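You operate a simulated robot arm through the tools that you are given. There is no shell and no other tool. Be economical: measure what you need, move in short steps, check, and stop when the job is done.

You run a simulated robot arm. Do the job below in one go: nothing can be reset, and whatever is moved stays where it is left.

Task
Press the green wear strip home along the end stop, park the stop and jog the base up to it.
Fine: strip first, with the belt at rest; slide the stop back to its end and clamp the grey lever before the jog; leave the side guide, the orange lever and both start keys. The carriage stays on its prop.

The check looks at the end state, three seconds after you hand in, the way a careful person would. Anything else that was tipped, shoved, dropped, spilled or broken makes it a failure.

Robot
A 7-joint arm with a two-finger parallel gripper, fixed in place. Base frame: the origin is at the foot of the arm, x ahead of it, y to its left, z up; the work surface is at about z = 0.85. Units: m, degrees, N and s.
Its first joint turns from -166.0 to 166.0 degrees. Payload 4.4 kg.
The tool frame sits at the grasp point between the pads (the TCP): z along the fingers, y along the line on which they close. The tips reach 0.023 m beyond it. The gripper opens to 0.094 m. The fingers are 0.038 m wide and 0.01 m thick; the gripper's body (0.054 by 0.096 m) begins 0.039 m behind the TCP.
Orientation is that of the tool frame in the base frame, as [roll, pitch, yaw] about the fixed x, y, z axes, in that order (R = Rz(yaw) Ry(pitch) Rx(roll)). With the fingers straight down and closing along the base's y, the tool's x points along the base's -x, its y along +y and its z along -z.

Tools
- The arm moves only by the tool drive_tool. Its argument "series" is a list of rows, each an object of numbers (a shift or turn left out is 0, a gripper value left out holds the last): "tx", "ty", "tz": the shift along the tool's x, y, z in cm; "ax", "ay", "az": the turn, a rotation vector about the tool's x, y, z in degrees; "fingers": the closure, from 0 (fully open) to 1 (shut). In form: [{"tx": .., "ty": .., "tz": .., "ax": .., "ay": .., "az": .., "fingers": ..}, ...]. A call has 1 to 8 rows; each row shifts and turns the commanded pose from where the row before left it, along the tool's axes as they then stand. Rows are played at 5 a second. More than 0.05 m and 8.6 degrees between two rows, or a gripper value outside its range, and nothing of the call is played. A pose out of reach is approached as far as the arm can. The call stops where the force on the tool passes 40 N (or 10 N more than at its start, if that is more) or the arm is blocked; 0.2 s more then pass. Each finger travels about 0.072 m/s and halts on what it meets, pressing with about 23 N; the grip force reading is that of the motor and also rises with nothing between the fingers. The clock runs only during rows and for 0.2 s after the last one: add rows that do not move to give the fingers time. The reply holds the time, the measured pose of the TCP, the force on the tool along the base axes, the opening and the grip force, in the units named above and with some noise.
- Cameras (640 x 400 px; columns grow to the right, rows downward): "scene" is fixed at [0.0497, 0.5009, 1.4261]; the picture's right is [-0.70, -0.71, 0.00], its down [-0.28, 0.28, -0.92] and it looks along [0.65, -0.65, -0.39] (base axes); focal length 328 px, centre (320, 200). "wrist" rides on the gripper at [-0.039, 0, -0.044] in the tool frame; the picture's right is [0.00, -1.00, 0.00], its down [0.97, 0.00, -0.24] and it looks along [0.24, 0.00, 0.97] (tool axes); focal length 218 px, centre (320, 200). There is no depth. A picture from a camera that has moved, and an enlarged one, comes with that camera's place and axes in the base frame and with its lens.
- snapshot(camera): a new picture of that camera. No time passes.
- close_up(camera, box): a new picture of the part [left, top, right, bottom] of that camera's present view, enlarged. No time passes.
- close_job(): hands the job in; it is judged then, once.

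Go step by step. Nothing tells you positions but the pictures and the camera data: compare them with the known pose of the tool, close in by small moves and look again before you grip or let go. The budget is 120 turns and 68 pictures, counting those below and the enlarged ones. Unless the task says otherwise, let go and move clear before handing in, and close with one line.

The tools are called after "Request:" as a command line: name --argument value ..., lists and objects as JSON in quotes. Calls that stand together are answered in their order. drive_tool: Moves the arm, as the interface text tells. Its arguments: {"type":"object","properties":{"series":{"type":"array","items":{"type":"object","properties":{"tx":{"type":"number"},"ty":{"type":"number"},"tz":{"type":"number"},"ax":{"type":"number"},"ay":{"type":"number"},"az":{"type":"number"},"fingers":{"type":"number"}}}}},"required":["series"]} The other tools are called the same way: snapshot (camera) takes a picture; close_up (camera, box) takes an enlarged picture of a part of a camera's view; close_job () hands the job in.

At the start:

```text
t: 0.0
ee_pos: [0.5216, -0.1023, 1.1998]
orientation: [-180.0, 0.0, -179.9]
contact_force: [0.1, 0.6, -0.1]
gripper_width: 0.0942
finger_force: 0.1
```

scene: 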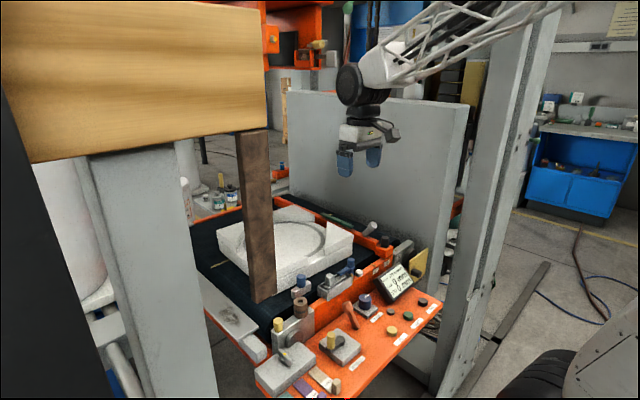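
wrist: 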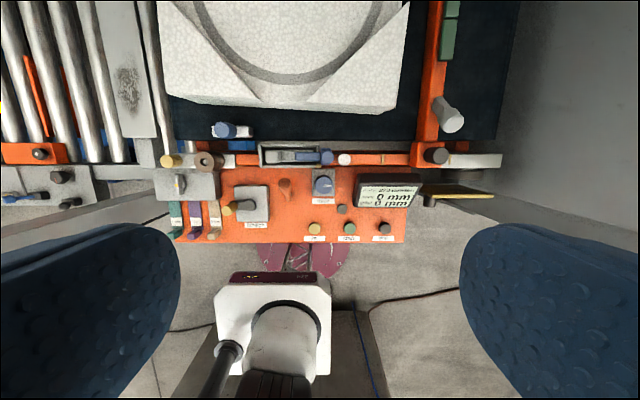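

I see a conveyor/belt with a white base, an orange panel with keys, and levers. I'll enlarge both views to identify the parts.

Request:
close_up --camera "wrist" --box '[150, 120, 330, 250]'

Request:
close_up --camera "wrist" --box '[300, 0, 510, 250]'

Request:
close_up --camera "scene" --box '[240, 210, 450, 400]'

```text
3.08 times, centred on (240, 185) of wrist
camera zoom: at [0.5613, -0.1019, 1.2432], right [0.0, -1.0, 0.0], down [-0.97, 0.0, 0.24], along [-0.24, 0.0, -0.97], focal length 672 px, centre (566, 246)
```

zoom: 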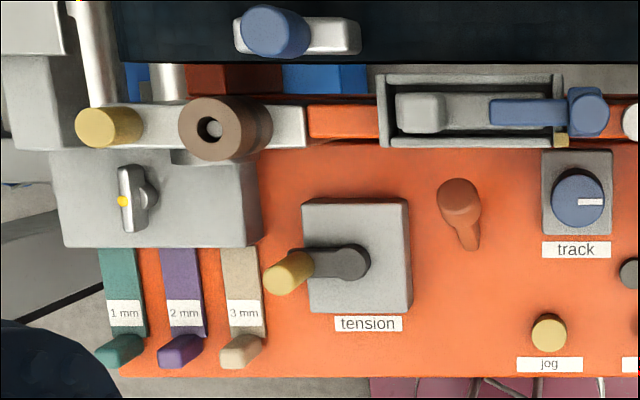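

```text
1.60 times, centred on (405, 125) of wrist
camera zoom: at [0.5613, -0.1019, 1.2432], right [0.0, -1.0, 0.0], down [-0.97, 0.0, 0.24], along [-0.24, 0.0, -0.97], focal length 349 px, centre (184, 320)
```

zoom: 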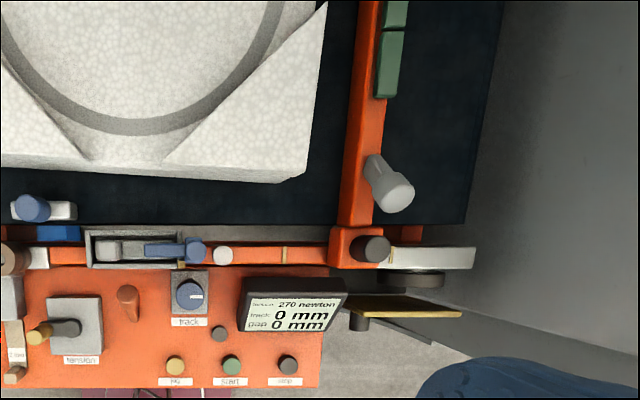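

```text
2.11 times, centred on (345, 305) of scene
camera zoom: at [0.0497, 0.5009, 1.4261], right [-0.7, -0.71, 0.0], down [-0.28, 0.28, -0.92], along [0.65, -0.65, -0.39], focal length 690 px, centre (267, -21)
```

zoom: 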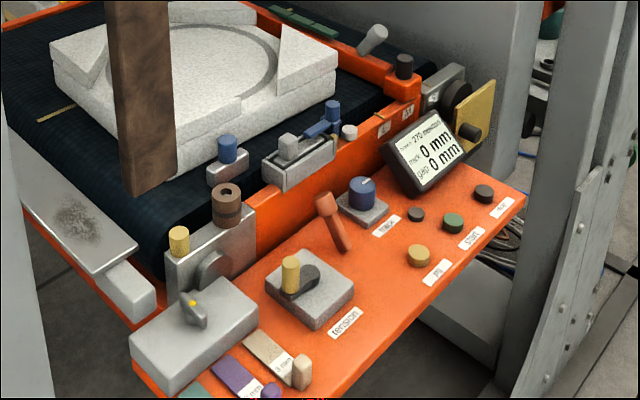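

The stop is the orange bar across the belt, with the green strips on its right face and a grey lever on it. I'll move over it for a better look.

Request:
drive_tool --series '[{"tx": -4, "ty": -3}, {"tx": -4, "ty": -3}, {"tx": -4, "ty": -3}, {"tx": -2, "ty": -3}]'

Request:
snapshot --camera "wrist"

Request:
close_up --camera "scene" --box '[320, 190, 450, 330]'

```text
t: 1.0
ee_pos: [0.6622, -0.2231, 1.1978]
orientation: [180.0, 0.1, 180.0]
contact_force: [-0.4, 0.2, -0.5]
gripper_width: 0.0939
finger_force: 0.0
```

```text
62 pictures are left
camera wrist: at [0.7018, -0.2227, 1.2432], right [0.0, -1.0, 0.0], down [-0.97, 0.0, 0.24], along [-0.24, 0.0, -0.97], focal length 218 px, centre (320, 200)
```

wrist: 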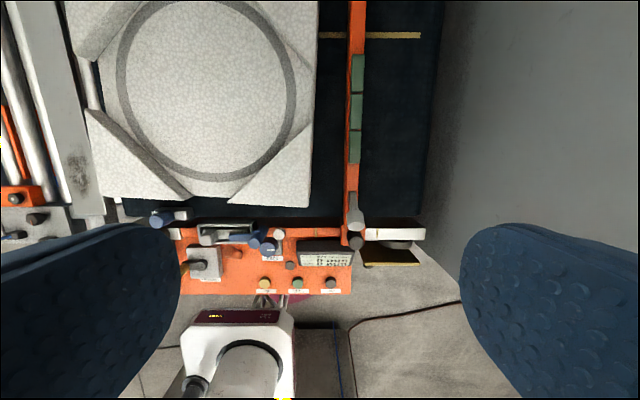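

```text
2.86 times, centred on (385, 260) of scene
camera zoom: at [0.0497, 0.5009, 1.4261], right [-0.7, -0.71, 0.0], down [-0.28, 0.28, -0.92], along [0.65, -0.65, -0.39], focal length 937 px, centre (134, 29)
```

zoom: 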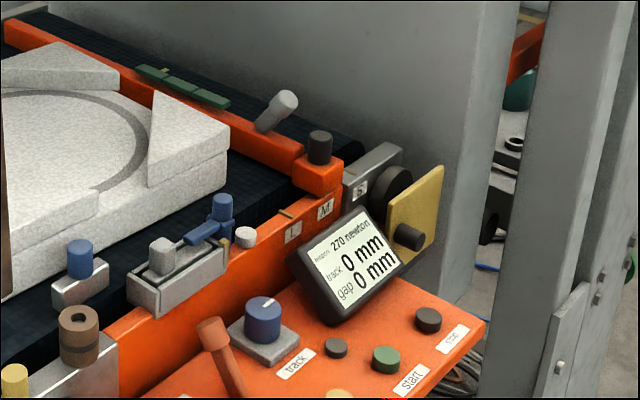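

Request:
close_up --camera "wrist" --box '[310, 0, 430, 130]'

Request:
close_up --camera "wrist" --box '[310, 120, 430, 270]'

Request:
close_up --camera "scene" --box '[320, 195, 420, 260]'

```text
3.08 times, centred on (370, 65) of wrist
camera zoom: at [0.7018, -0.2227, 1.2432], right [0.0, -1.0, 0.0], down [-0.97, 0.0, 0.24], along [-0.24, 0.0, -0.97], focal length 672 px, centre (166, 615)
```

zoom: 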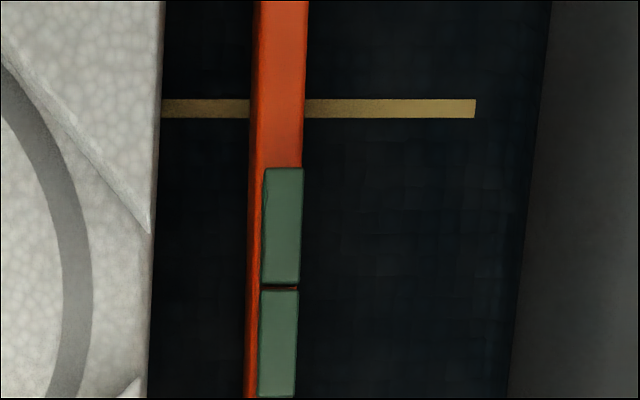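

```text
2.67 times, centred on (370, 195) of wrist
camera zoom: at [0.7018, -0.2227, 1.2432], right [0.0, -1.0, 0.0], down [-0.97, 0.0, 0.24], along [-0.24, 0.0, -0.97], focal length 582 px, centre (187, 213)
```

zoom: 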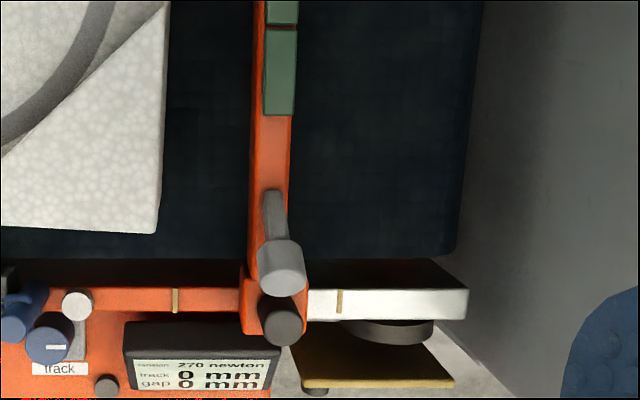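

```text
6.15 times, centred on (370, 228) of scene
camera zoom: at [0.0497, 0.5009, 1.4261], right [-0.7, -0.71, 0.0], down [-0.28, 0.28, -0.92], along [0.65, -0.65, -0.39], focal length 2018 px, centre (12, 31)
```

zoom: 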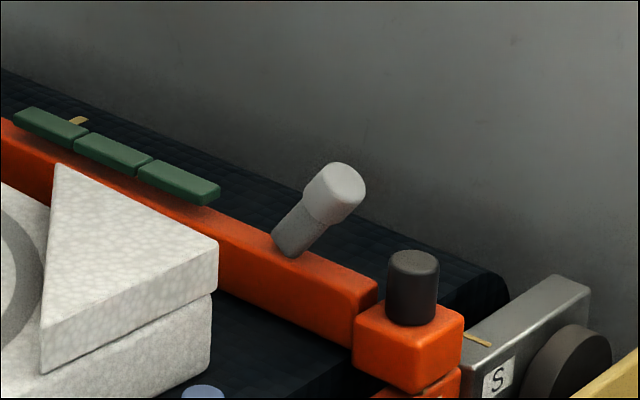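

The strip is three green pieces on top of the stop bar, at x about 0.68–0.83 and y about -0.278. The stop sits at mark M, and its free end is to -y beyond S. I'll close the fingers and come lower for a closer look.

Request:
drive_tool --series '[{"tx": -1, "ty": -2.5, "tz": 3, "fingers": 1}, {"tx": -1, "ty": -2, "tz": 3}, {"tx": -1, "ty": -1, "tz": 3}, {"tx": -0.8, "tz": 3}, {}, {}]'

Request:
snapshot --camera "wrist"

Request:
close_up --camera "scene" --box '[250, 130, 450, 260]'

```text
t: 2.4
ee_pos: [0.7001, -0.2787, 1.0777]
orientation: [-180.0, 0.0, 179.9]
contact_force: [-0.1, -0.7, -0.6]
gripper_width: 0.0
finger_force: 22.7
```

```text
57 pictures are left
camera wrist: at [0.7394, -0.2776, 1.1222], right [0.0, -1.0, 0.0], down [-0.97, 0.0, 0.24], along [-0.24, 0.0, -0.97], focal length 218 px, centre (320, 200)
```

wrist: 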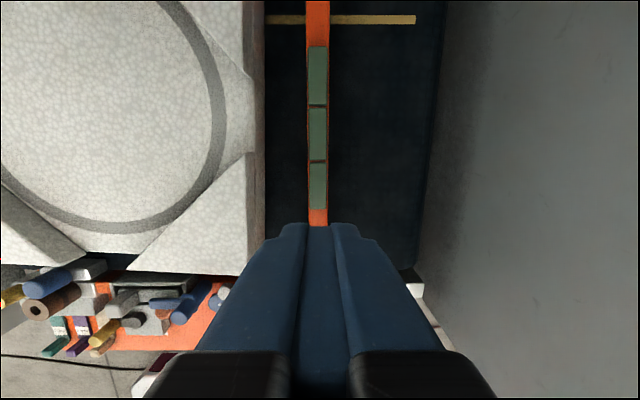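

```text
3.08 times, centred on (350, 195) of scene
camera zoom: at [0.0497, 0.5009, 1.4261], right [-0.7, -0.71, 0.0], down [-0.28, 0.28, -0.92], along [0.65, -0.65, -0.39], focal length 1009 px, centre (228, 215)
```

zoom: 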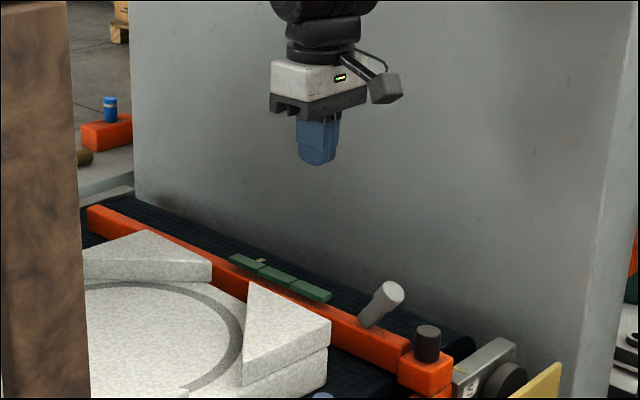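

The strip runs along y≈-0.276, with piece centres at x≈0.70, 0.75 and 0.80. I'll lower the closed fingers onto the near piece.

Request:
drive_tool --series '[{"tz": 4, "ty": 0.2}, {"tz": 4}, {"tz": 3}, {"tz": 1}, {}]'

Request:
close_up --camera "scene" --box '[300, 160, 400, 260]'

Request:
snapshot --camera "wrist"

```text
t: 3.6
ee_pos: [0.7002, -0.2749, 0.9599]
orientation: [-180.0, 0.0, 180.0]
contact_force: [0.1, 0.0, 1.0]
gripper_width: 0.0003
finger_force: 22.8
```

```text
4.00 times, centred on (350, 210) of scene
camera zoom: at [0.0497, 0.5009, 1.4261], right [-0.7, -0.71, 0.0], down [-0.28, 0.28, -0.92], along [0.65, -0.65, -0.39], focal length 1312 px, centre (200, 160)
```

zoom: 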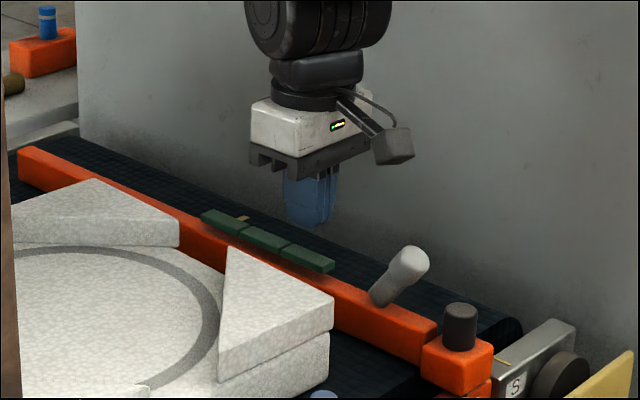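

```text
54 pictures are left
camera wrist: at [0.7395, -0.2748, 1.0032], right [0.0, -1.0, 0.0], down [-0.97, 0.0, 0.24], along [-0.24, 0.0, -0.97], focal length 218 px, centre (320, 200)
```

wrist: 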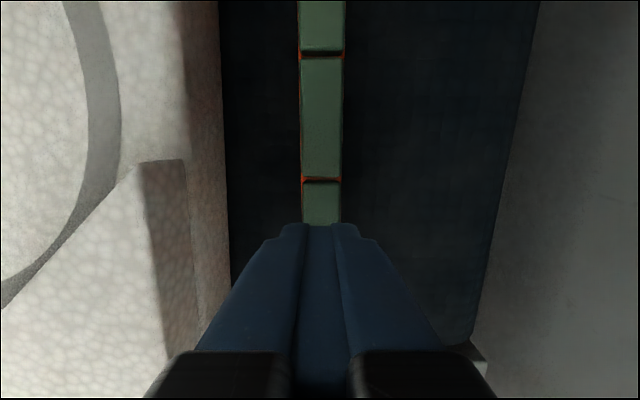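

Request:
drive_tool --series '[{"tz": 1}, {"tz": 1}, {"tz": 0.5}, {"tz": 0.5}]'

Request:
close_up --camera "scene" --box '[300, 160, 400, 260]'

```text
t: 4.6
ee_pos: [0.7013, -0.276, 0.9291]
orientation: [-180.0, 0.0, 180.0]
contact_force: [-0.4, 0.0, -0.5]
gripper_width: 0.0
finger_force: 22.9
```

```text
4.00 times, centred on (350, 210) of scene
camera zoom: at [0.0497, 0.5009, 1.4261], right [-0.7, -0.71, 0.0], down [-0.28, 0.28, -0.92], along [0.65, -0.65, -0.39], focal length 1312 px, centre (200, 160)
```

zoom: 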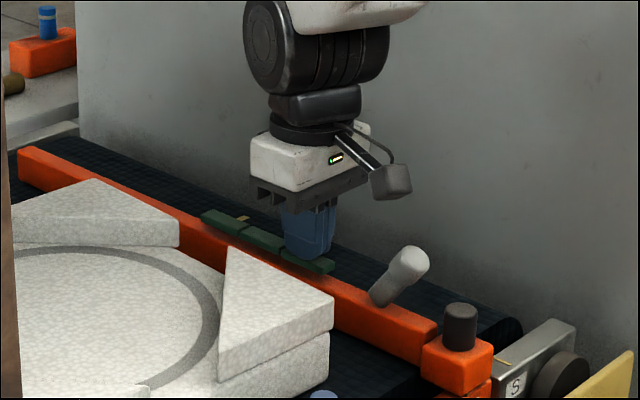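

Request:
drive_tool --series '[{"tz": 0.2}, {"tz": 0.2}, {"tz": 0.2}, {"tz": 0.2}, {"tz": 0.2}]'

```text
t: 5.8
ee_pos: [0.7013, -0.2747, 0.9207]
orientation: [180.0, 0.1, 180.0]
contact_force: [2.3, 2.1, 9.1]
gripper_width: 0.0
finger_force: 22.8
```

Request:
drive_tool --series '[{"tz": 0.2}, {"tz": 0.2}, {"tz": 0.2}, {"tz": 0.2}]'

Request:
close_up --camera "scene" --box '[300, 190, 400, 260]'

```text
t: 6.7
ee_pos: [0.703, -0.2761, 0.9196]
orientation: [-179.8, 0.5, -180.0]
contact_force: [-48.4, 11.7, 210.3]
gripper_width: 0.0001
finger_force: 23.0
stopped in row 4: the force on the tool passed its limit (the readings are from after the stop); the commanded pose is now the measured one
```

```text
5.71 times, centred on (350, 225) of scene
camera zoom: at [0.0497, 0.5009, 1.4261], right [-0.7, -0.71, 0.0], down [-0.28, 0.28, -0.92], along [0.65, -0.65, -0.39], focal length 1874 px, centre (149, 57)
```

zoom: 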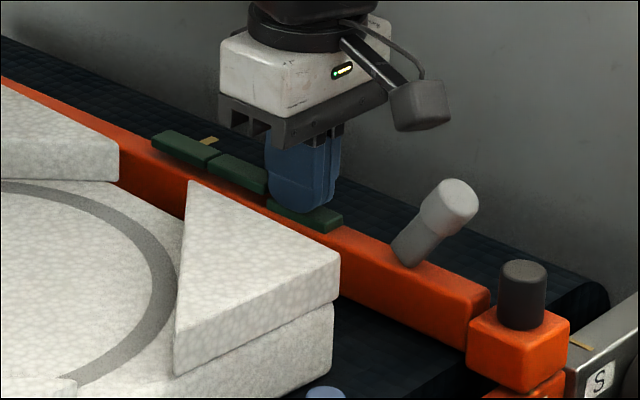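

The near piece took the press and then went solid. I'll lift off and compare the piece heights.

Request:
drive_tool --series '[{"tz": -0.5}, {"tz": -2}, {"tz": -4}, {"tx": 4}, {"tx": 4}]'

Request:
close_up --camera "scene" --box '[320, 200, 390, 240]'

Request:
close_up --camera "wrist" --box '[270, 0, 370, 220]'

```text
t: 7.9
ee_pos: [0.6211, -0.275, 0.9793]
orientation: [-179.9, 0.1, 180.0]
contact_force: [0.3, 0.8, -0.2]
gripper_width: 0.0
finger_force: 22.7
```

```text
9.14 times, centred on (355, 220) of scene
camera zoom: at [0.0497, 0.5009, 1.4261], right [-0.7, -0.71, 0.0], down [-0.28, 0.28, -0.92], along [0.65, -0.65, -0.39], focal length 2998 px, centre (0, 17)
```

zoom: 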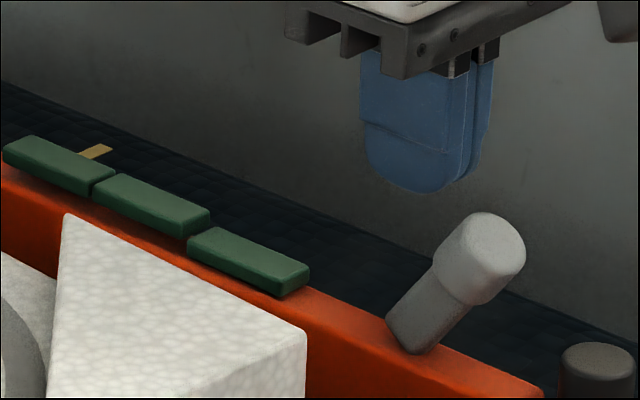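

```text
1.82 times, centred on (320, 110) of wrist
camera zoom: at [0.6597, -0.2745, 1.0235], right [0.0, -1.0, 0.0], down [-0.97, 0.0, 0.24], along [-0.24, 0.0, -0.97], focal length 397 px, centre (320, 364)
```

zoom: 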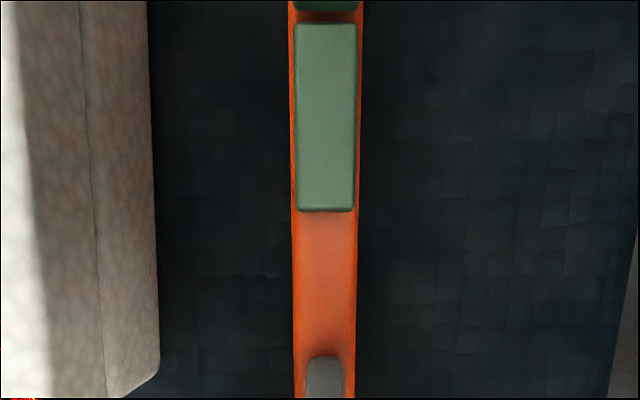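

The near piece is now clearly lower than the other two. Next is the middle piece, with finer steps near the bottom.

Request:
drive_tool --series '[{"tx": -4.5}, {"tx": -4.5}, {"tx": -3.9}, {"tz": 3}, {"tz": 1.8}, {}]'

Request:
drive_tool --series '[{"tz": 0.15}, {"tz": 0.15}, {"tz": 0.15}, {"tz": 0.15}, {"tz": 0.1}, {"tz": 0.1}, {"tz": 0.1}, {"tz": 0.1}]'

```text
t: 9.3
ee_pos: [0.7501, -0.2745, 0.9299]
orientation: [180.0, 0.1, -180.0]
contact_force: [0.3, 0.6, 0.3]
gripper_width: 0.0002
finger_force: 23.2
```

```text
t: 11.1
ee_pos: [0.7494, -0.276, 0.9218]
orientation: [180.0, 0.1, -180.0]
contact_force: [0.4, -0.4, 0.9]
gripper_width: 0.0
finger_force: 23.1
```

Request:
drive_tool --series '[{"tz": 0.1}, {"tz": 0.1}, {"tz": 0.05}, {"tz": 0.05}, {"tz": 0.05}]'

Request:
close_up --camera "scene" --box '[320, 200, 390, 240]'

```text
t: 12.3
ee_pos: [0.7485, -0.277, 0.9191]
orientation: [-179.9, 0.1, -179.9]
contact_force: [-5.9, 1.2, 17.4]
gripper_width: 0.0
finger_force: 22.7
```

```text
9.14 times, centred on (355, 220) of scene
camera zoom: at [0.0497, 0.5009, 1.4261], right [-0.7, -0.71, 0.0], down [-0.28, 0.28, -0.92], along [0.65, -0.65, -0.39], focal length 2998 px, centre (0, 17)
```

zoom: 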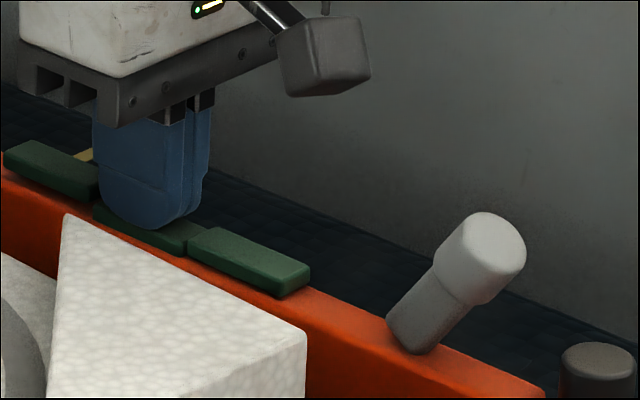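

Request:
drive_tool --series '[{"tz": 0.05}, {"tz": 0.05}, {"tz": 0.05}]'

Request:
drive_tool --series '[{"tz": -0.5}, {"tz": -1}, {"tx": -5}, {"tz": 0.7}, {}]'

Request:
close_up --camera "scene" --box '[320, 200, 390, 240]'

```text
t: 13.1
ee_pos: [0.7501, -0.2762, 0.9173]
orientation: [-179.9, 0.1, -179.9]
contact_force: [-8.8, -1.0, 24.7]
gripper_width: 0.0002
finger_force: 23.2
```

```text
t: 14.3
ee_pos: [0.7998, -0.2753, 0.9254]
orientation: [179.9, 0.1, 180.0]
contact_force: [0.1, -0.2, 0.7]
gripper_width: 0.0
finger_force: 23.3
```

```text
9.14 times, centred on (355, 220) of scene
camera zoom: at [0.0497, 0.5009, 1.4261], right [-0.7, -0.71, 0.0], down [-0.28, 0.28, -0.92], along [0.65, -0.65, -0.39], focal length 2998 px, centre (0, 17)
```

zoom: 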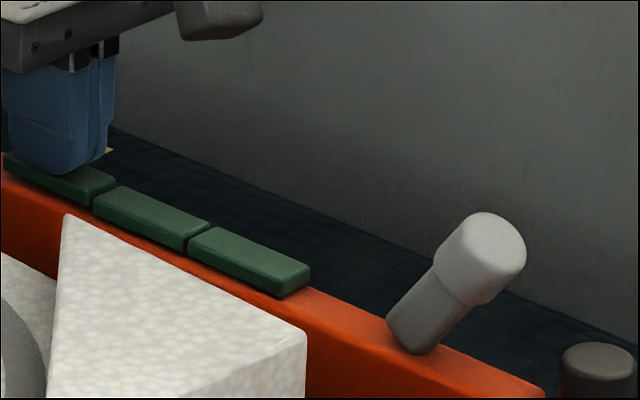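

Request:
drive_tool --series '[{"tz": 0.2}, {"tz": 0.2}, {"tz": 0.1}, {"tz": 0.1}, {"tz": 0.1}, {"tz": 0.1}, {}]'

Request:
drive_tool --series '[{"tz": 0.05}, {"tz": 0.05}, {"tz": 0.05}, {"tz": 0.05}, {"tz": 0.05}, {"tz": 0.05}]'

```text
t: 15.9
ee_pos: [0.8002, -0.2757, 0.9172]
orientation: [-179.8, 0.1, -179.9]
contact_force: [-4.6, 0.6, 22.0]
gripper_width: 0.0001
finger_force: 22.7
```

```text
t: 17.3
ee_pos: [0.7997, -0.2757, 0.9143]
orientation: [-179.9, 0.2, -180.0]
contact_force: [-5.0, 0.1, 37.0]
gripper_width: 0.0
finger_force: 22.3
```

Request:
drive_tool --series '[{"tz": 0.05}, {"tz": 0.05}, {"tz": 0.1}, {"tz": 0.1}]'

Request:
drive_tool --series '[{"tz": -0.5}, {"tz": -2}, {"tz": -4}, {"tx": 4}, {"tx": 4}, {"tx": 4}]'

Request:
close_up --camera "scene" --box '[310, 200, 380, 240]'

Request:
close_up --camera "wrist" --box '[270, 0, 370, 220]'

```text
t: 18.2
ee_pos: [0.8009, -0.277, 0.9199]
orientation: [-179.7, 0.7, -180.0]
contact_force: [2.6, -3.8, 21.9]
gripper_width: 0.0
finger_force: 23.3
stopped in row 4: the force on the tool passed its limit (the readings are from after the stop); the commanded pose is now the measured one
```

```text
t: 19.6
ee_pos: [0.6807, -0.276, 0.9762]
orientation: [-180.0, 0.1, 180.0]
contact_force: [-0.1, -1.1, 0.0]
gripper_width: 0.0
finger_force: 22.2
```

```text
9.14 times, centred on (345, 220) of scene
camera zoom: at [0.0497, 0.5009, 1.4261], right [-0.7, -0.71, 0.0], down [-0.28, 0.28, -0.92], along [0.65, -0.65, -0.39], focal length 2998 px, centre (91, 17)
```

zoom: 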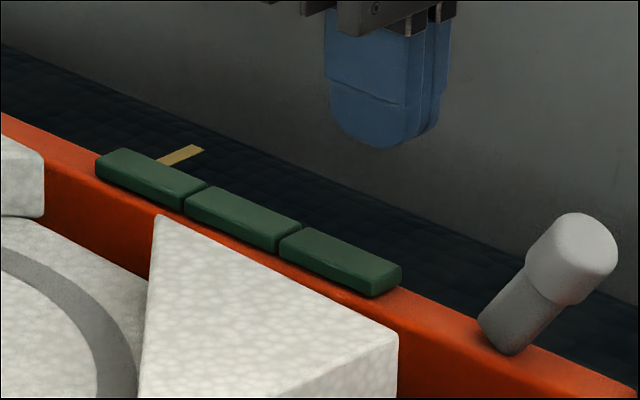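

```text
1.82 times, centred on (320, 110) of wrist
camera zoom: at [0.7196, -0.2758, 1.0202], right [0.0, -1.0, 0.0], down [-0.97, 0.0, 0.24], along [-0.24, 0.0, -0.97], focal length 397 px, centre (320, 364)
```

zoom: 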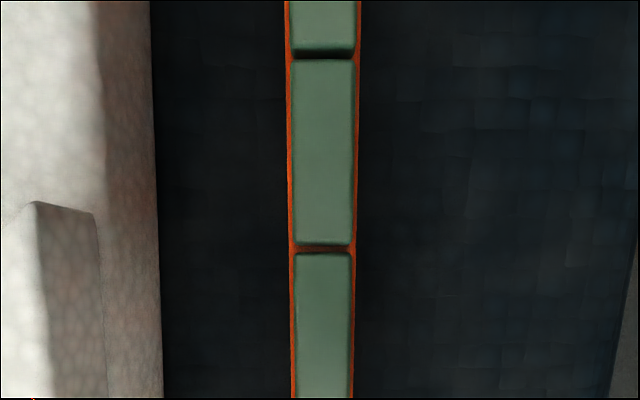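

All three pieces look level now. The middle one had less force, so I'll press it once more.

Request:
drive_tool --series '[{"tx": -3.5}, {"tx": -3.4}, {"tz": 4}, {"tz": 1}, {"tz": 0.3}, {"tz": 0.1}, {"tz": 0.1}]'

Request:
drive_tool --series '[{"tz": 0.1}, {"tz": 0.1}, {"tz": 0.1}, {"tz": 0.1}, {"tz": 0.1}, {"tz": 0.1}, {"tz": 0.1}, {"tz": 0.1}]'

```text
t: 21.2
ee_pos: [0.7501, -0.276, 0.9218]
orientation: [-179.9, 0.2, -180.0]
contact_force: [0.3, 0.4, -0.9]
gripper_width: 0.0
finger_force: 23.2
```

```text
t: 23.0
ee_pos: [0.7495, -0.2773, 0.9152]
orientation: [-179.9, 0.2, -180.0]
contact_force: [-7.8, 1.0, 31.5]
gripper_width: 0.0
finger_force: 23.2
```

Request:
drive_tool --series '[{"tz": 0.1}, {"tz": 0.1}, {"tz": 0.1}, {"tz": 0.1}, {"tz": 0.1}]'

Request:
drive_tool --series '[{"tz": -0.5}, {"tz": -2}, {"tz": -4}, {"tx": 4}, {"tx": 4}, {"tx": 4}]'

Request:
close_up --camera "scene" --box '[310, 200, 380, 240]'

```text
t: 23.7
ee_pos: [0.752, -0.2795, 0.9187]
orientation: [-179.8, 0.8, -179.9]
contact_force: [1.0, -2.7, 22.0]
gripper_width: 0.0
finger_force: 23.4
stopped in row 3: the force on the tool passed its limit (the readings are from after the stop); the commanded pose is now the measured one
```

```text
t: 25.1
ee_pos: [0.6283, -0.2757, 0.976]
orientation: [-179.9, 0.2, 180.0]
contact_force: [0.1, 0.9, 0.6]
gripper_width: 0.0
finger_force: 23.3
```

```text
9.14 times, centred on (345, 220) of scene
camera zoom: at [0.0497, 0.5009, 1.4261], right [-0.7, -0.71, 0.0], down [-0.28, 0.28, -0.92], along [0.65, -0.65, -0.39], focal length 2998 px, centre (91, 17)
```

zoom: 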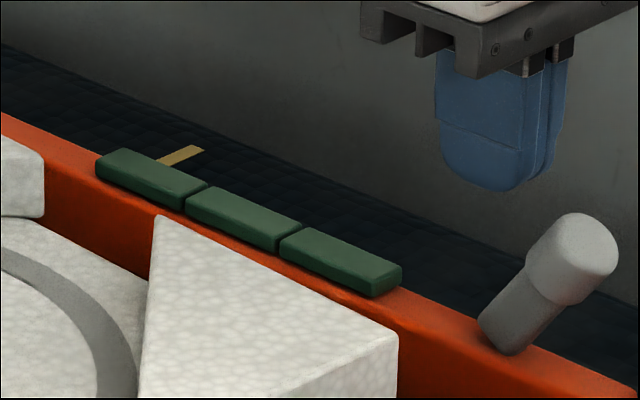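

All three pieces sit level on the bar. Next I'll get a good view of the stop's head, black knob and lever.

Request:
drive_tool --series '[{"tz": -4}, {"tz": -4, "fingers": 0.3}, {"tx": 4, "tz": -1}, {"tx": 1.5}, {}]'

Request:
snapshot --camera "wrist"

Request:
close_up --camera "scene" --box '[350, 210, 440, 290]'

```text
t: 26.3
ee_pos: [0.5726, -0.2761, 1.0668]
orientation: [-179.9, 0.1, 179.9]
contact_force: [-1.0, -0.2, 0.3]
gripper_width: 0.0658
finger_force: 0.0
```

```text
44 pictures are left
camera wrist: at [0.6119, -0.2751, 1.1115], right [0.0, -1.0, 0.0], down [-0.97, 0.0, 0.24], along [-0.24, 0.0, -0.97], focal length 218 px, centre (320, 200)
```

wrist: 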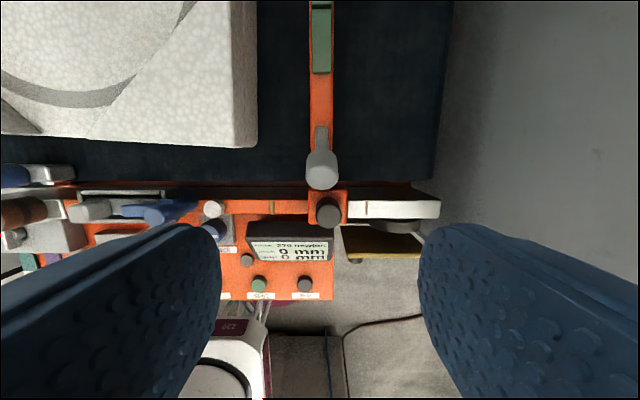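

```text
5.00 times, centred on (395, 250) of scene
camera zoom: at [0.0497, 0.5009, 1.4261], right [-0.7, -0.71, 0.0], down [-0.28, 0.28, -0.92], along [0.65, -0.65, -0.39], focal length 1640 px, centre (-55, -50)
```

zoom: 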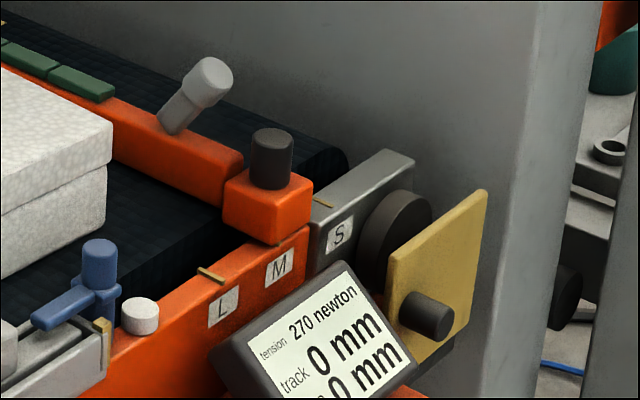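

The black knob's top is around (0.548, -0.282, 0.916). I'll come down over it, biased away from the lever.

Request:
drive_tool --series '[{"tx": 3.2, "ty": -0.6}, {"tz": 4}, {"tz": 4}, {"tz": 2.2}, {}]'

Request:
snapshot --camera "wrist"

Request:
close_up --camera "scene" --box '[340, 180, 450, 290]'

```text
t: 27.5
ee_pos: [0.5434, -0.2829, 0.9652]
orientation: [-179.9, 0.3, 180.0]
contact_force: [-0.2, 0.0, -0.4]
gripper_width: 0.0659
finger_force: 0.0
```

```text
42 pictures are left
camera wrist: at [0.5812, -0.2822, 1.009], right [0.0, -1.0, 0.0], down [-0.97, 0.0, 0.24], along [-0.24, 0.0, -0.97], focal length 218 px, centre (320, 200)
```

wrist: 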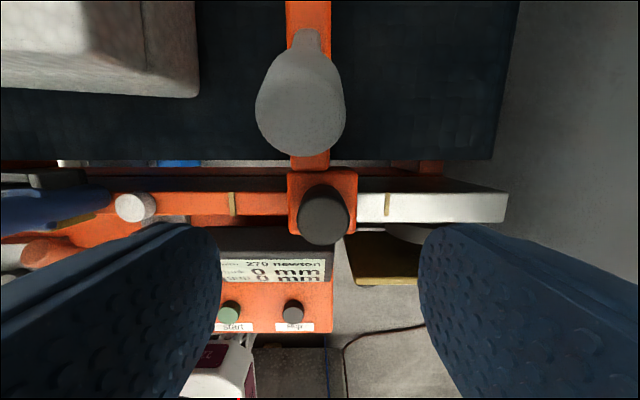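

```text
3.64 times, centred on (395, 235) of scene
camera zoom: at [0.0497, 0.5009, 1.4261], right [-0.7, -0.71, 0.0], down [-0.28, 0.28, -0.92], along [0.65, -0.65, -0.39], focal length 1192 px, centre (47, 73)
```

zoom: 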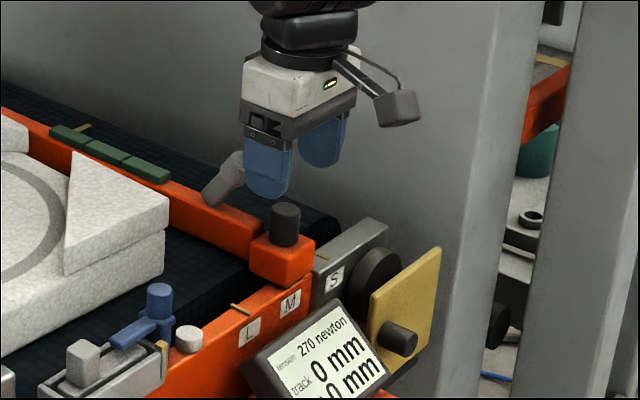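

Request:
drive_tool --series '[{"tz": 1.5, "ty": -0.1}, {"tz": 1.5}, {"tz": 0.8}, {"tz": 0.7}, {}]'

Request:
close_up --camera "scene" --box '[340, 180, 450, 290]'

```text
t: 28.7
ee_pos: [0.5434, -0.2829, 0.9191]
orientation: [-180.0, 0.3, -180.0]
contact_force: [0.0, 0.3, -0.2]
gripper_width: 0.0656
finger_force: 0.0
```

```text
3.64 times, centred on (395, 235) of scene
camera zoom: at [0.0497, 0.5009, 1.4261], right [-0.7, -0.71, 0.0], down [-0.28, 0.28, -0.92], along [0.65, -0.65, -0.39], focal length 1192 px, centre (47, 73)
```

zoom: 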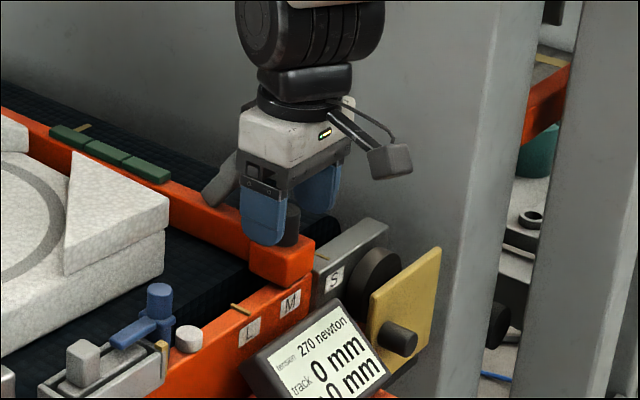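

The fingers straddle the knob. I'll close on it and slide toward -y in short steps.

Request:
drive_tool --series '[{"fingers": 1}, {}, {}, {"ty": -0.5}, {"ty": -0.5}, {"ty": -0.5}, {}]'

Request:
close_up --camera "scene" --box '[340, 180, 450, 290]'

```text
t: 30.3
ee_pos: [0.5438, -0.2984, 0.9198]
orientation: [-179.8, 0.1, -180.0]
contact_force: [12.1, 1.3, -20.4]
gripper_width: 0.0255
finger_force: 45.2
```

```text
3.64 times, centred on (395, 235) of scene
camera zoom: at [0.0497, 0.5009, 1.4261], right [-0.7, -0.71, 0.0], down [-0.28, 0.28, -0.92], along [0.65, -0.65, -0.39], focal length 1192 px, centre (47, 73)
```

zoom: 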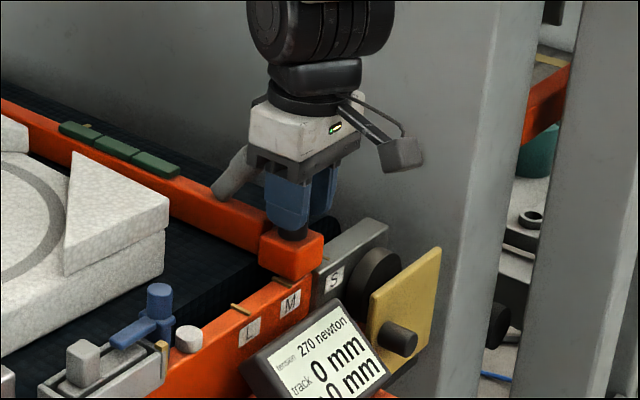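

The stop slides with the knob. Continuing until it meets its end.

Request:
drive_tool --series '[{"ty": -0.5}, {"ty": -0.5}, {"ty": -0.5}, {"ty": -0.5}, {"ty": -0.5}, {"ty": -0.5}, {}]'

Request:
close_up --camera "scene" --box '[340, 180, 450, 290]'

```text
t: 30.9
ee_pos: [0.5427, -0.3079, 0.9204]
orientation: [-179.9, 0.2, 180.0]
contact_force: [10.1, -1.2, -8.7]
gripper_width: 0.0256
finger_force: 45.4
stopped in row 3: the force on the tool passed its limit (the readings are from after the stop); the commanded pose is now the measured one
```

```text
3.64 times, centred on (395, 235) of scene
camera zoom: at [0.0497, 0.5009, 1.4261], right [-0.7, -0.71, 0.0], down [-0.28, 0.28, -0.92], along [0.65, -0.65, -0.39], focal length 1192 px, centre (47, 73)
```

zoom: 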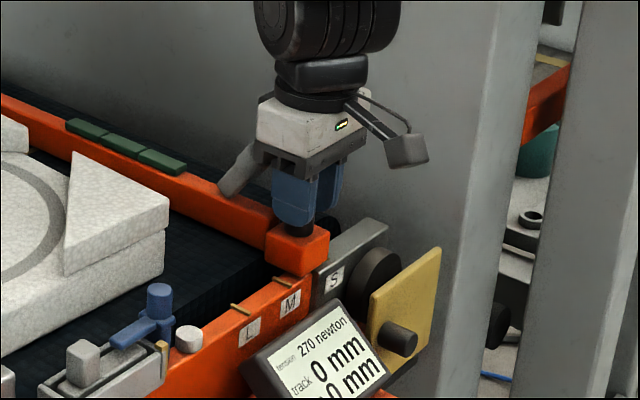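

Request:
drive_tool --series '[{}, {"ty": -0.2}, {"ty": -0.2}, {"ty": -0.2}, {"ty": -0.2}, {"ty": -0.2}, {"ty": -0.2}, {}]'

```text
t: 32.8
ee_pos: [0.5432, -0.32, 0.9191]
orientation: [-180.0, 0.2, -180.0]
contact_force: [20.0, 1.0, -15.3]
gripper_width: 0.0255
finger_force: 44.8
```

Still sliding freely; the earlier stop was just a jerk. Continuing gently.

Request:
drive_tool --series '[{"ty": -0.25}, {"ty": -0.25}, {"ty": -0.25}, {"ty": -0.25}, {"ty": -0.25}, {"ty": -0.25}, {"ty": -0.25}, {}]'

Request:
close_up --camera "scene" --box '[340, 180, 450, 290]'

```text
t: 34.5
ee_pos: [0.5432, -0.338, 0.9193]
orientation: [-179.9, 0.3, 179.9]
contact_force: [10.8, 1.3, -14.3]
gripper_width: 0.0257
finger_force: 45.2
```

```text
3.64 times, centred on (395, 235) of scene
camera zoom: at [0.0497, 0.5009, 1.4261], right [-0.7, -0.71, 0.0], down [-0.28, 0.28, -0.92], along [0.65, -0.65, -0.39], focal length 1192 px, centre (47, 73)
```

zoom: 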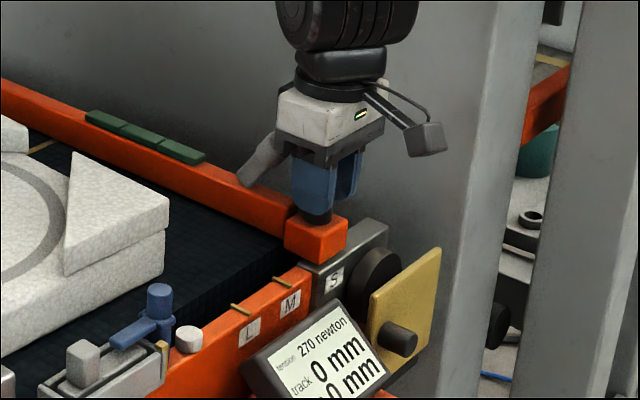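

Request:
drive_tool --series '[{"ty": -0.25}, {"ty": -0.25}, {"ty": -0.25}, {"ty": -0.25}, {"ty": -0.25}, {"ty": -0.25}, {"ty": -0.25}, {}]'

Request:
snapshot --camera "scene"

```text
t: 36.4
ee_pos: [0.5439, -0.3545, 0.9195]
orientation: [-179.9, 0.1, 180.0]
contact_force: [10.1, 2.0, -8.5]
gripper_width: 0.0254
finger_force: 44.8
stopped in row 8: the force on the tool passed its limit (the readings are from after the stop); the commanded pose is now the measured one
```

```text
36 pictures are left
```

scene: 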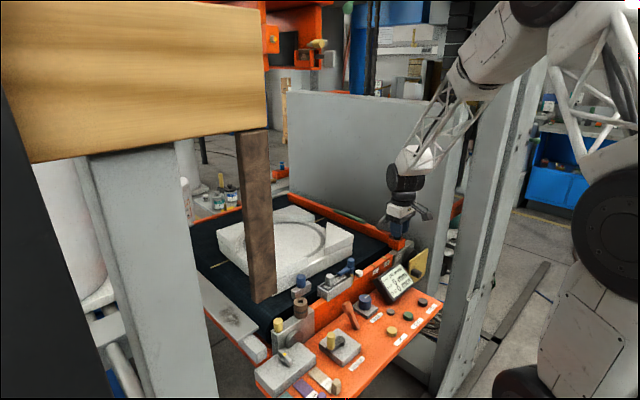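

Request:
drive_tool --series '[{}, {"ty": -0.15}, {"ty": -0.15}, {"ty": -0.15}, {"ty": -0.15}, {"ty": -0.15}, {}]'

Request:
close_up --camera "scene" --box '[360, 190, 450, 290]'

```text
t: 38.0
ee_pos: [0.5426, -0.3639, 0.9193]
orientation: [-180.0, 0.3, -180.0]
contact_force: [22.5, 1.7, -21.1]
gripper_width: 0.0256
finger_force: 45.2
```

```text
4.00 times, centred on (405, 240) of scene
camera zoom: at [0.0497, 0.5009, 1.4261], right [-0.7, -0.71, 0.0], down [-0.28, 0.28, -0.92], along [0.65, -0.65, -0.39], focal length 1312 px, centre (-20, 40)
```

zoom: 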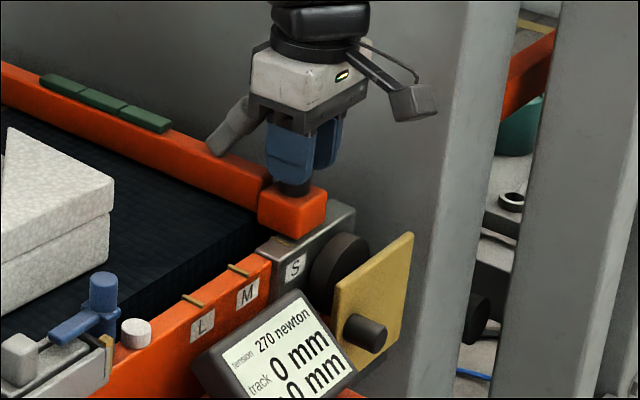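

Request:
drive_tool --series '[{"ty": -0.15}, {"ty": -0.15}, {"ty": -0.15}, {"ty": -0.15}, {"ty": -0.15}, {"ty": -0.15}, {"ty": -0.15}, {"ty": -0.15}]'

Request:
close_up --camera "scene" --box '[360, 190, 450, 290]'

```text
t: 39.8
ee_pos: [0.5416, -0.3752, 0.9192]
orientation: [-179.9, 0.2, -180.0]
contact_force: [20.3, 0.8, -21.2]
gripper_width: 0.0258
finger_force: 45.0
```

```text
4.00 times, centred on (405, 240) of scene
camera zoom: at [0.0497, 0.5009, 1.4261], right [-0.7, -0.71, 0.0], down [-0.28, 0.28, -0.92], along [0.65, -0.65, -0.39], focal length 1312 px, centre (-20, 40)
```

zoom: 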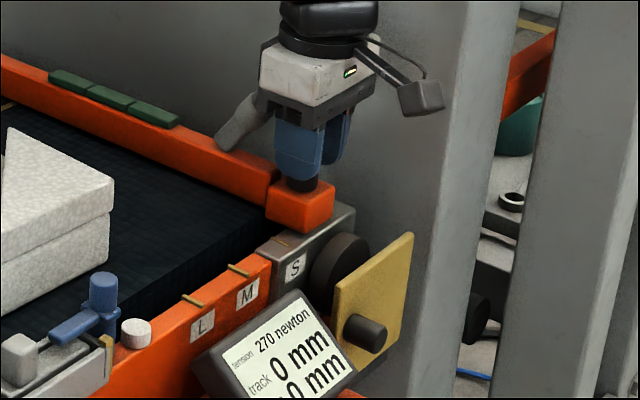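

Request:
drive_tool --series '[{"ty": -0.15}, {"ty": -0.15}, {"ty": -0.15}, {"ty": -0.15}, {"ty": -0.15}, {"ty": -0.15}, {"ty": -0.15}, {"ty": -0.15}]'

Request:
close_up --camera "scene" --box '[360, 190, 450, 290]'

```text
t: 41.4
ee_pos: [0.5432, -0.3837, 0.9191]
orientation: [179.9, 0.1, -179.8]
contact_force: [8.7, 15.7, -3.0]
gripper_width: 0.0255
finger_force: 44.8
stopped in row 8: the force on the tool passed its limit (the readings are from after the stop); the commanded pose is now the measured one
```

```text
4.00 times, centred on (405, 240) of scene
camera zoom: at [0.0497, 0.5009, 1.4261], right [-0.7, -0.71, 0.0], down [-0.28, 0.28, -0.92], along [0.65, -0.65, -0.39], focal length 1312 px, centre (-20, 40)
```

zoom: 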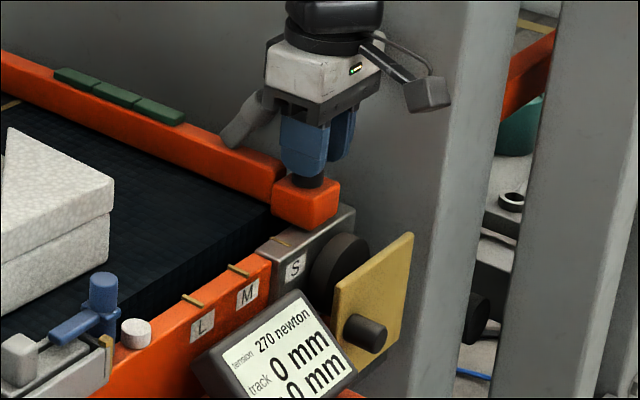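

Now the force is along y (+15.7 N), which suggests the end. I'll push once more to confirm.

Request:
drive_tool --series '[{}, {"ty": -0.1}, {"ty": -0.1}, {"ty": -0.1}, {}]'

```text
t: 42.1
ee_pos: [0.5428, -0.3832, 0.9196]
orientation: [179.9, 0.1, -179.9]
contact_force: [5.7, 15.1, -1.1]
gripper_width: 0.0257
finger_force: 44.6
stopped in row 3: the force on the tool passed its limit (the readings are from after the stop); the commanded pose is now the measured one
```

The stop is at its end. I'll release, lift and look at the grey lever.

Request:
drive_tool --series '[{"fingers": 0.35}, {}, {}, {"tz": -3}, {"tz": -4}, {"tz": -4}]'

Request:
snapshot --camera "wrist"

Request:
close_up --camera "scene" --box '[370, 200, 450, 270]'

```text
t: 43.5
ee_pos: [0.5429, -0.3824, 1.0284]
orientation: [180.0, 0.1, -179.9]
contact_force: [-0.6, 0.4, 0.0]
gripper_width: 0.0611
finger_force: 0.0
```

```text
32 pictures are left
camera wrist: at [0.5811, -0.383, 1.0729], right [0.0, -1.0, 0.0], down [-0.97, 0.0, 0.24], along [-0.24, 0.0, -0.97], focal length 218 px, centre (320, 200)
```

wrist: 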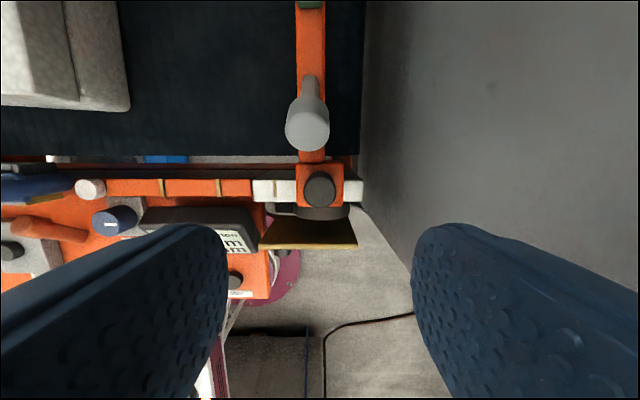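

```text
5.71 times, centred on (410, 235) of scene
camera zoom: at [0.0497, 0.5009, 1.4261], right [-0.7, -0.71, 0.0], down [-0.28, 0.28, -0.92], along [0.65, -0.65, -0.39], focal length 1874 px, centre (-194, 0)
```

zoom: 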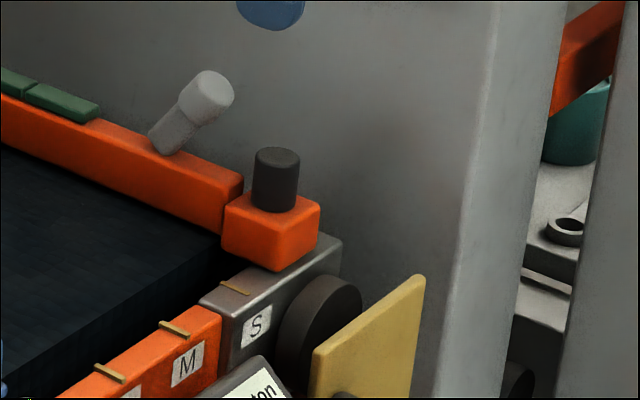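

The lever tilts toward -x at about 40°, and the black knob blocks it from going flat that way. The clamp throw should therefore be over to +x. I'll close the fingers, come down on its -x side and nudge.

Request:
drive_tool --series '[{"fingers": 1, "ty": 0.6}, {}, {"tz": 3}, {"tz": 3}, {"tz": 1.8}, {}]'

Request:
drive_tool --series '[{"tx": -0.7}, {"tx": -0.5}, {"tx": -0.5}, {"tx": -0.5}, {"tx": -0.5}]'

Request:
close_up --camera "scene" --box '[370, 190, 450, 260]'

```text
t: 44.9
ee_pos: [0.5432, -0.3764, 0.9511]
orientation: [180.0, 0.2, -179.9]
contact_force: [0.0, -0.5, 0.1]
gripper_width: 0.0
finger_force: 23.2
```

```text
t: 46.1
ee_pos: [0.5695, -0.3769, 0.9507]
orientation: [179.8, 0.1, -179.9]
contact_force: [0.3, 0.9, 0.1]
gripper_width: 0.0
finger_force: 22.7
```

```text
5.71 times, centred on (410, 225) of scene
camera zoom: at [0.0497, 0.5009, 1.4261], right [-0.7, -0.71, 0.0], down [-0.28, 0.28, -0.92], along [0.65, -0.65, -0.39], focal length 1874 px, centre (-194, 57)
```

zoom: 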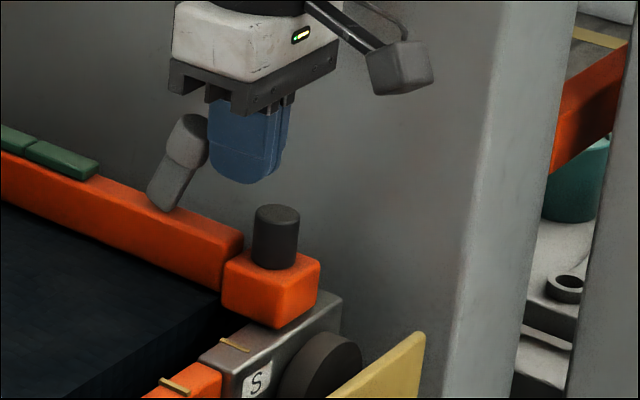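

The lever swings easily toward +x. Continuing.

Request:
drive_tool --series '[{"tx": -0.5}, {"tx": -0.5}, {"tx": -0.5}, {"tx": -0.5}, {"tx": -0.5}, {"tx": -0.5}]'

Request:
close_up --camera "scene" --box '[360, 190, 440, 260]'

```text
t: 47.5
ee_pos: [0.599, -0.3776, 0.9499]
orientation: [179.9, 0.1, -180.0]
contact_force: [-1.4, -0.2, -0.8]
gripper_width: 0.0
finger_force: 22.8
```

```text
5.71 times, centred on (400, 225) of scene
camera zoom: at [0.0497, 0.5009, 1.4261], right [-0.7, -0.71, 0.0], down [-0.28, 0.28, -0.92], along [0.65, -0.65, -0.39], focal length 1874 px, centre (-137, 57)
```

zoom: 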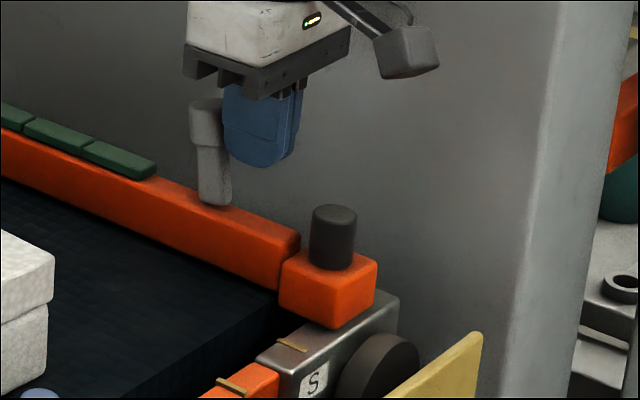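

Request:
drive_tool --series '[{"tx": -0.5, "tz": 0.3}, {"tx": -0.5, "tz": 0.3}, {"tx": -0.5, "tz": 0.3}, {"tx": -0.5}, {"tx": -0.5}]'

Request:
close_up --camera "scene" --box '[360, 190, 440, 260]'

```text
t: 48.4
ee_pos: [0.6161, -0.3779, 0.9422]
orientation: [179.9, -0.1, 180.0]
contact_force: [-17.7, 3.8, 7.7]
gripper_width: 0.0001
finger_force: 22.9
stopped in row 4: the force on the tool passed its limit (the readings are from after the stop); the commanded pose is now the measured one
```

```text
5.71 times, centred on (400, 225) of scene
camera zoom: at [0.0497, 0.5009, 1.4261], right [-0.7, -0.71, 0.0], down [-0.28, 0.28, -0.92], along [0.65, -0.65, -0.39], focal length 1874 px, centre (-137, 57)
```

zoom: 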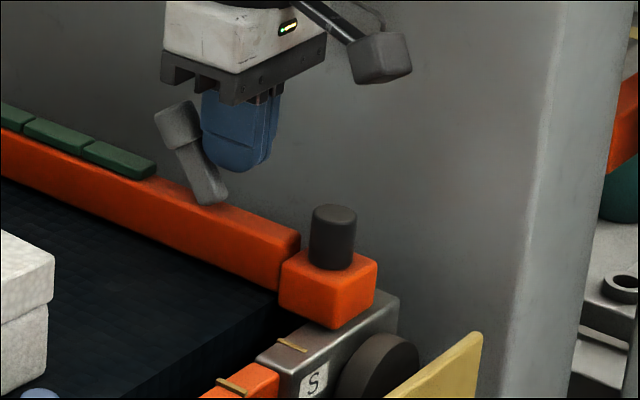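

Request:
drive_tool --series '[{"tx": -0.15}, {"tx": -0.15}, {"tx": -0.15}, {"tx": -0.15}, {"tx": -0.15}]'

Request:
close_up --camera "scene" --box '[360, 190, 440, 260]'

```text
t: 48.8
ee_pos: [0.6137, -0.3776, 0.9424]
orientation: [179.8, -0.2, -179.9]
contact_force: [-13.9, 3.2, 7.4]
gripper_width: 0.0
finger_force: 23.4
stopped in row 1: the force on the tool passed its limit (the readings are from after the stop); the commanded pose is now the measured one
```

```text
5.71 times, centred on (400, 225) of scene
camera zoom: at [0.0497, 0.5009, 1.4261], right [-0.7, -0.71, 0.0], down [-0.28, 0.28, -0.92], along [0.65, -0.65, -0.39], focal length 1874 px, centre (-137, 57)
```

zoom: 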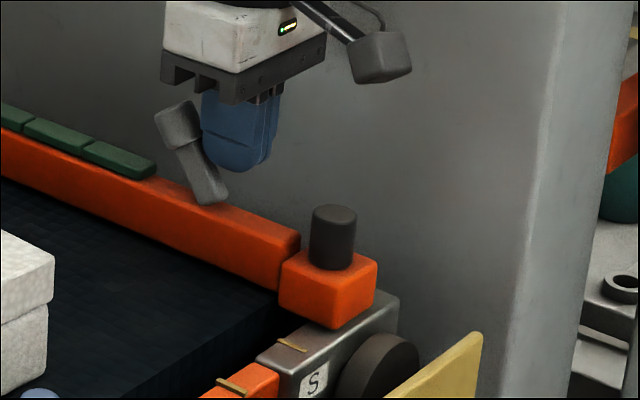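

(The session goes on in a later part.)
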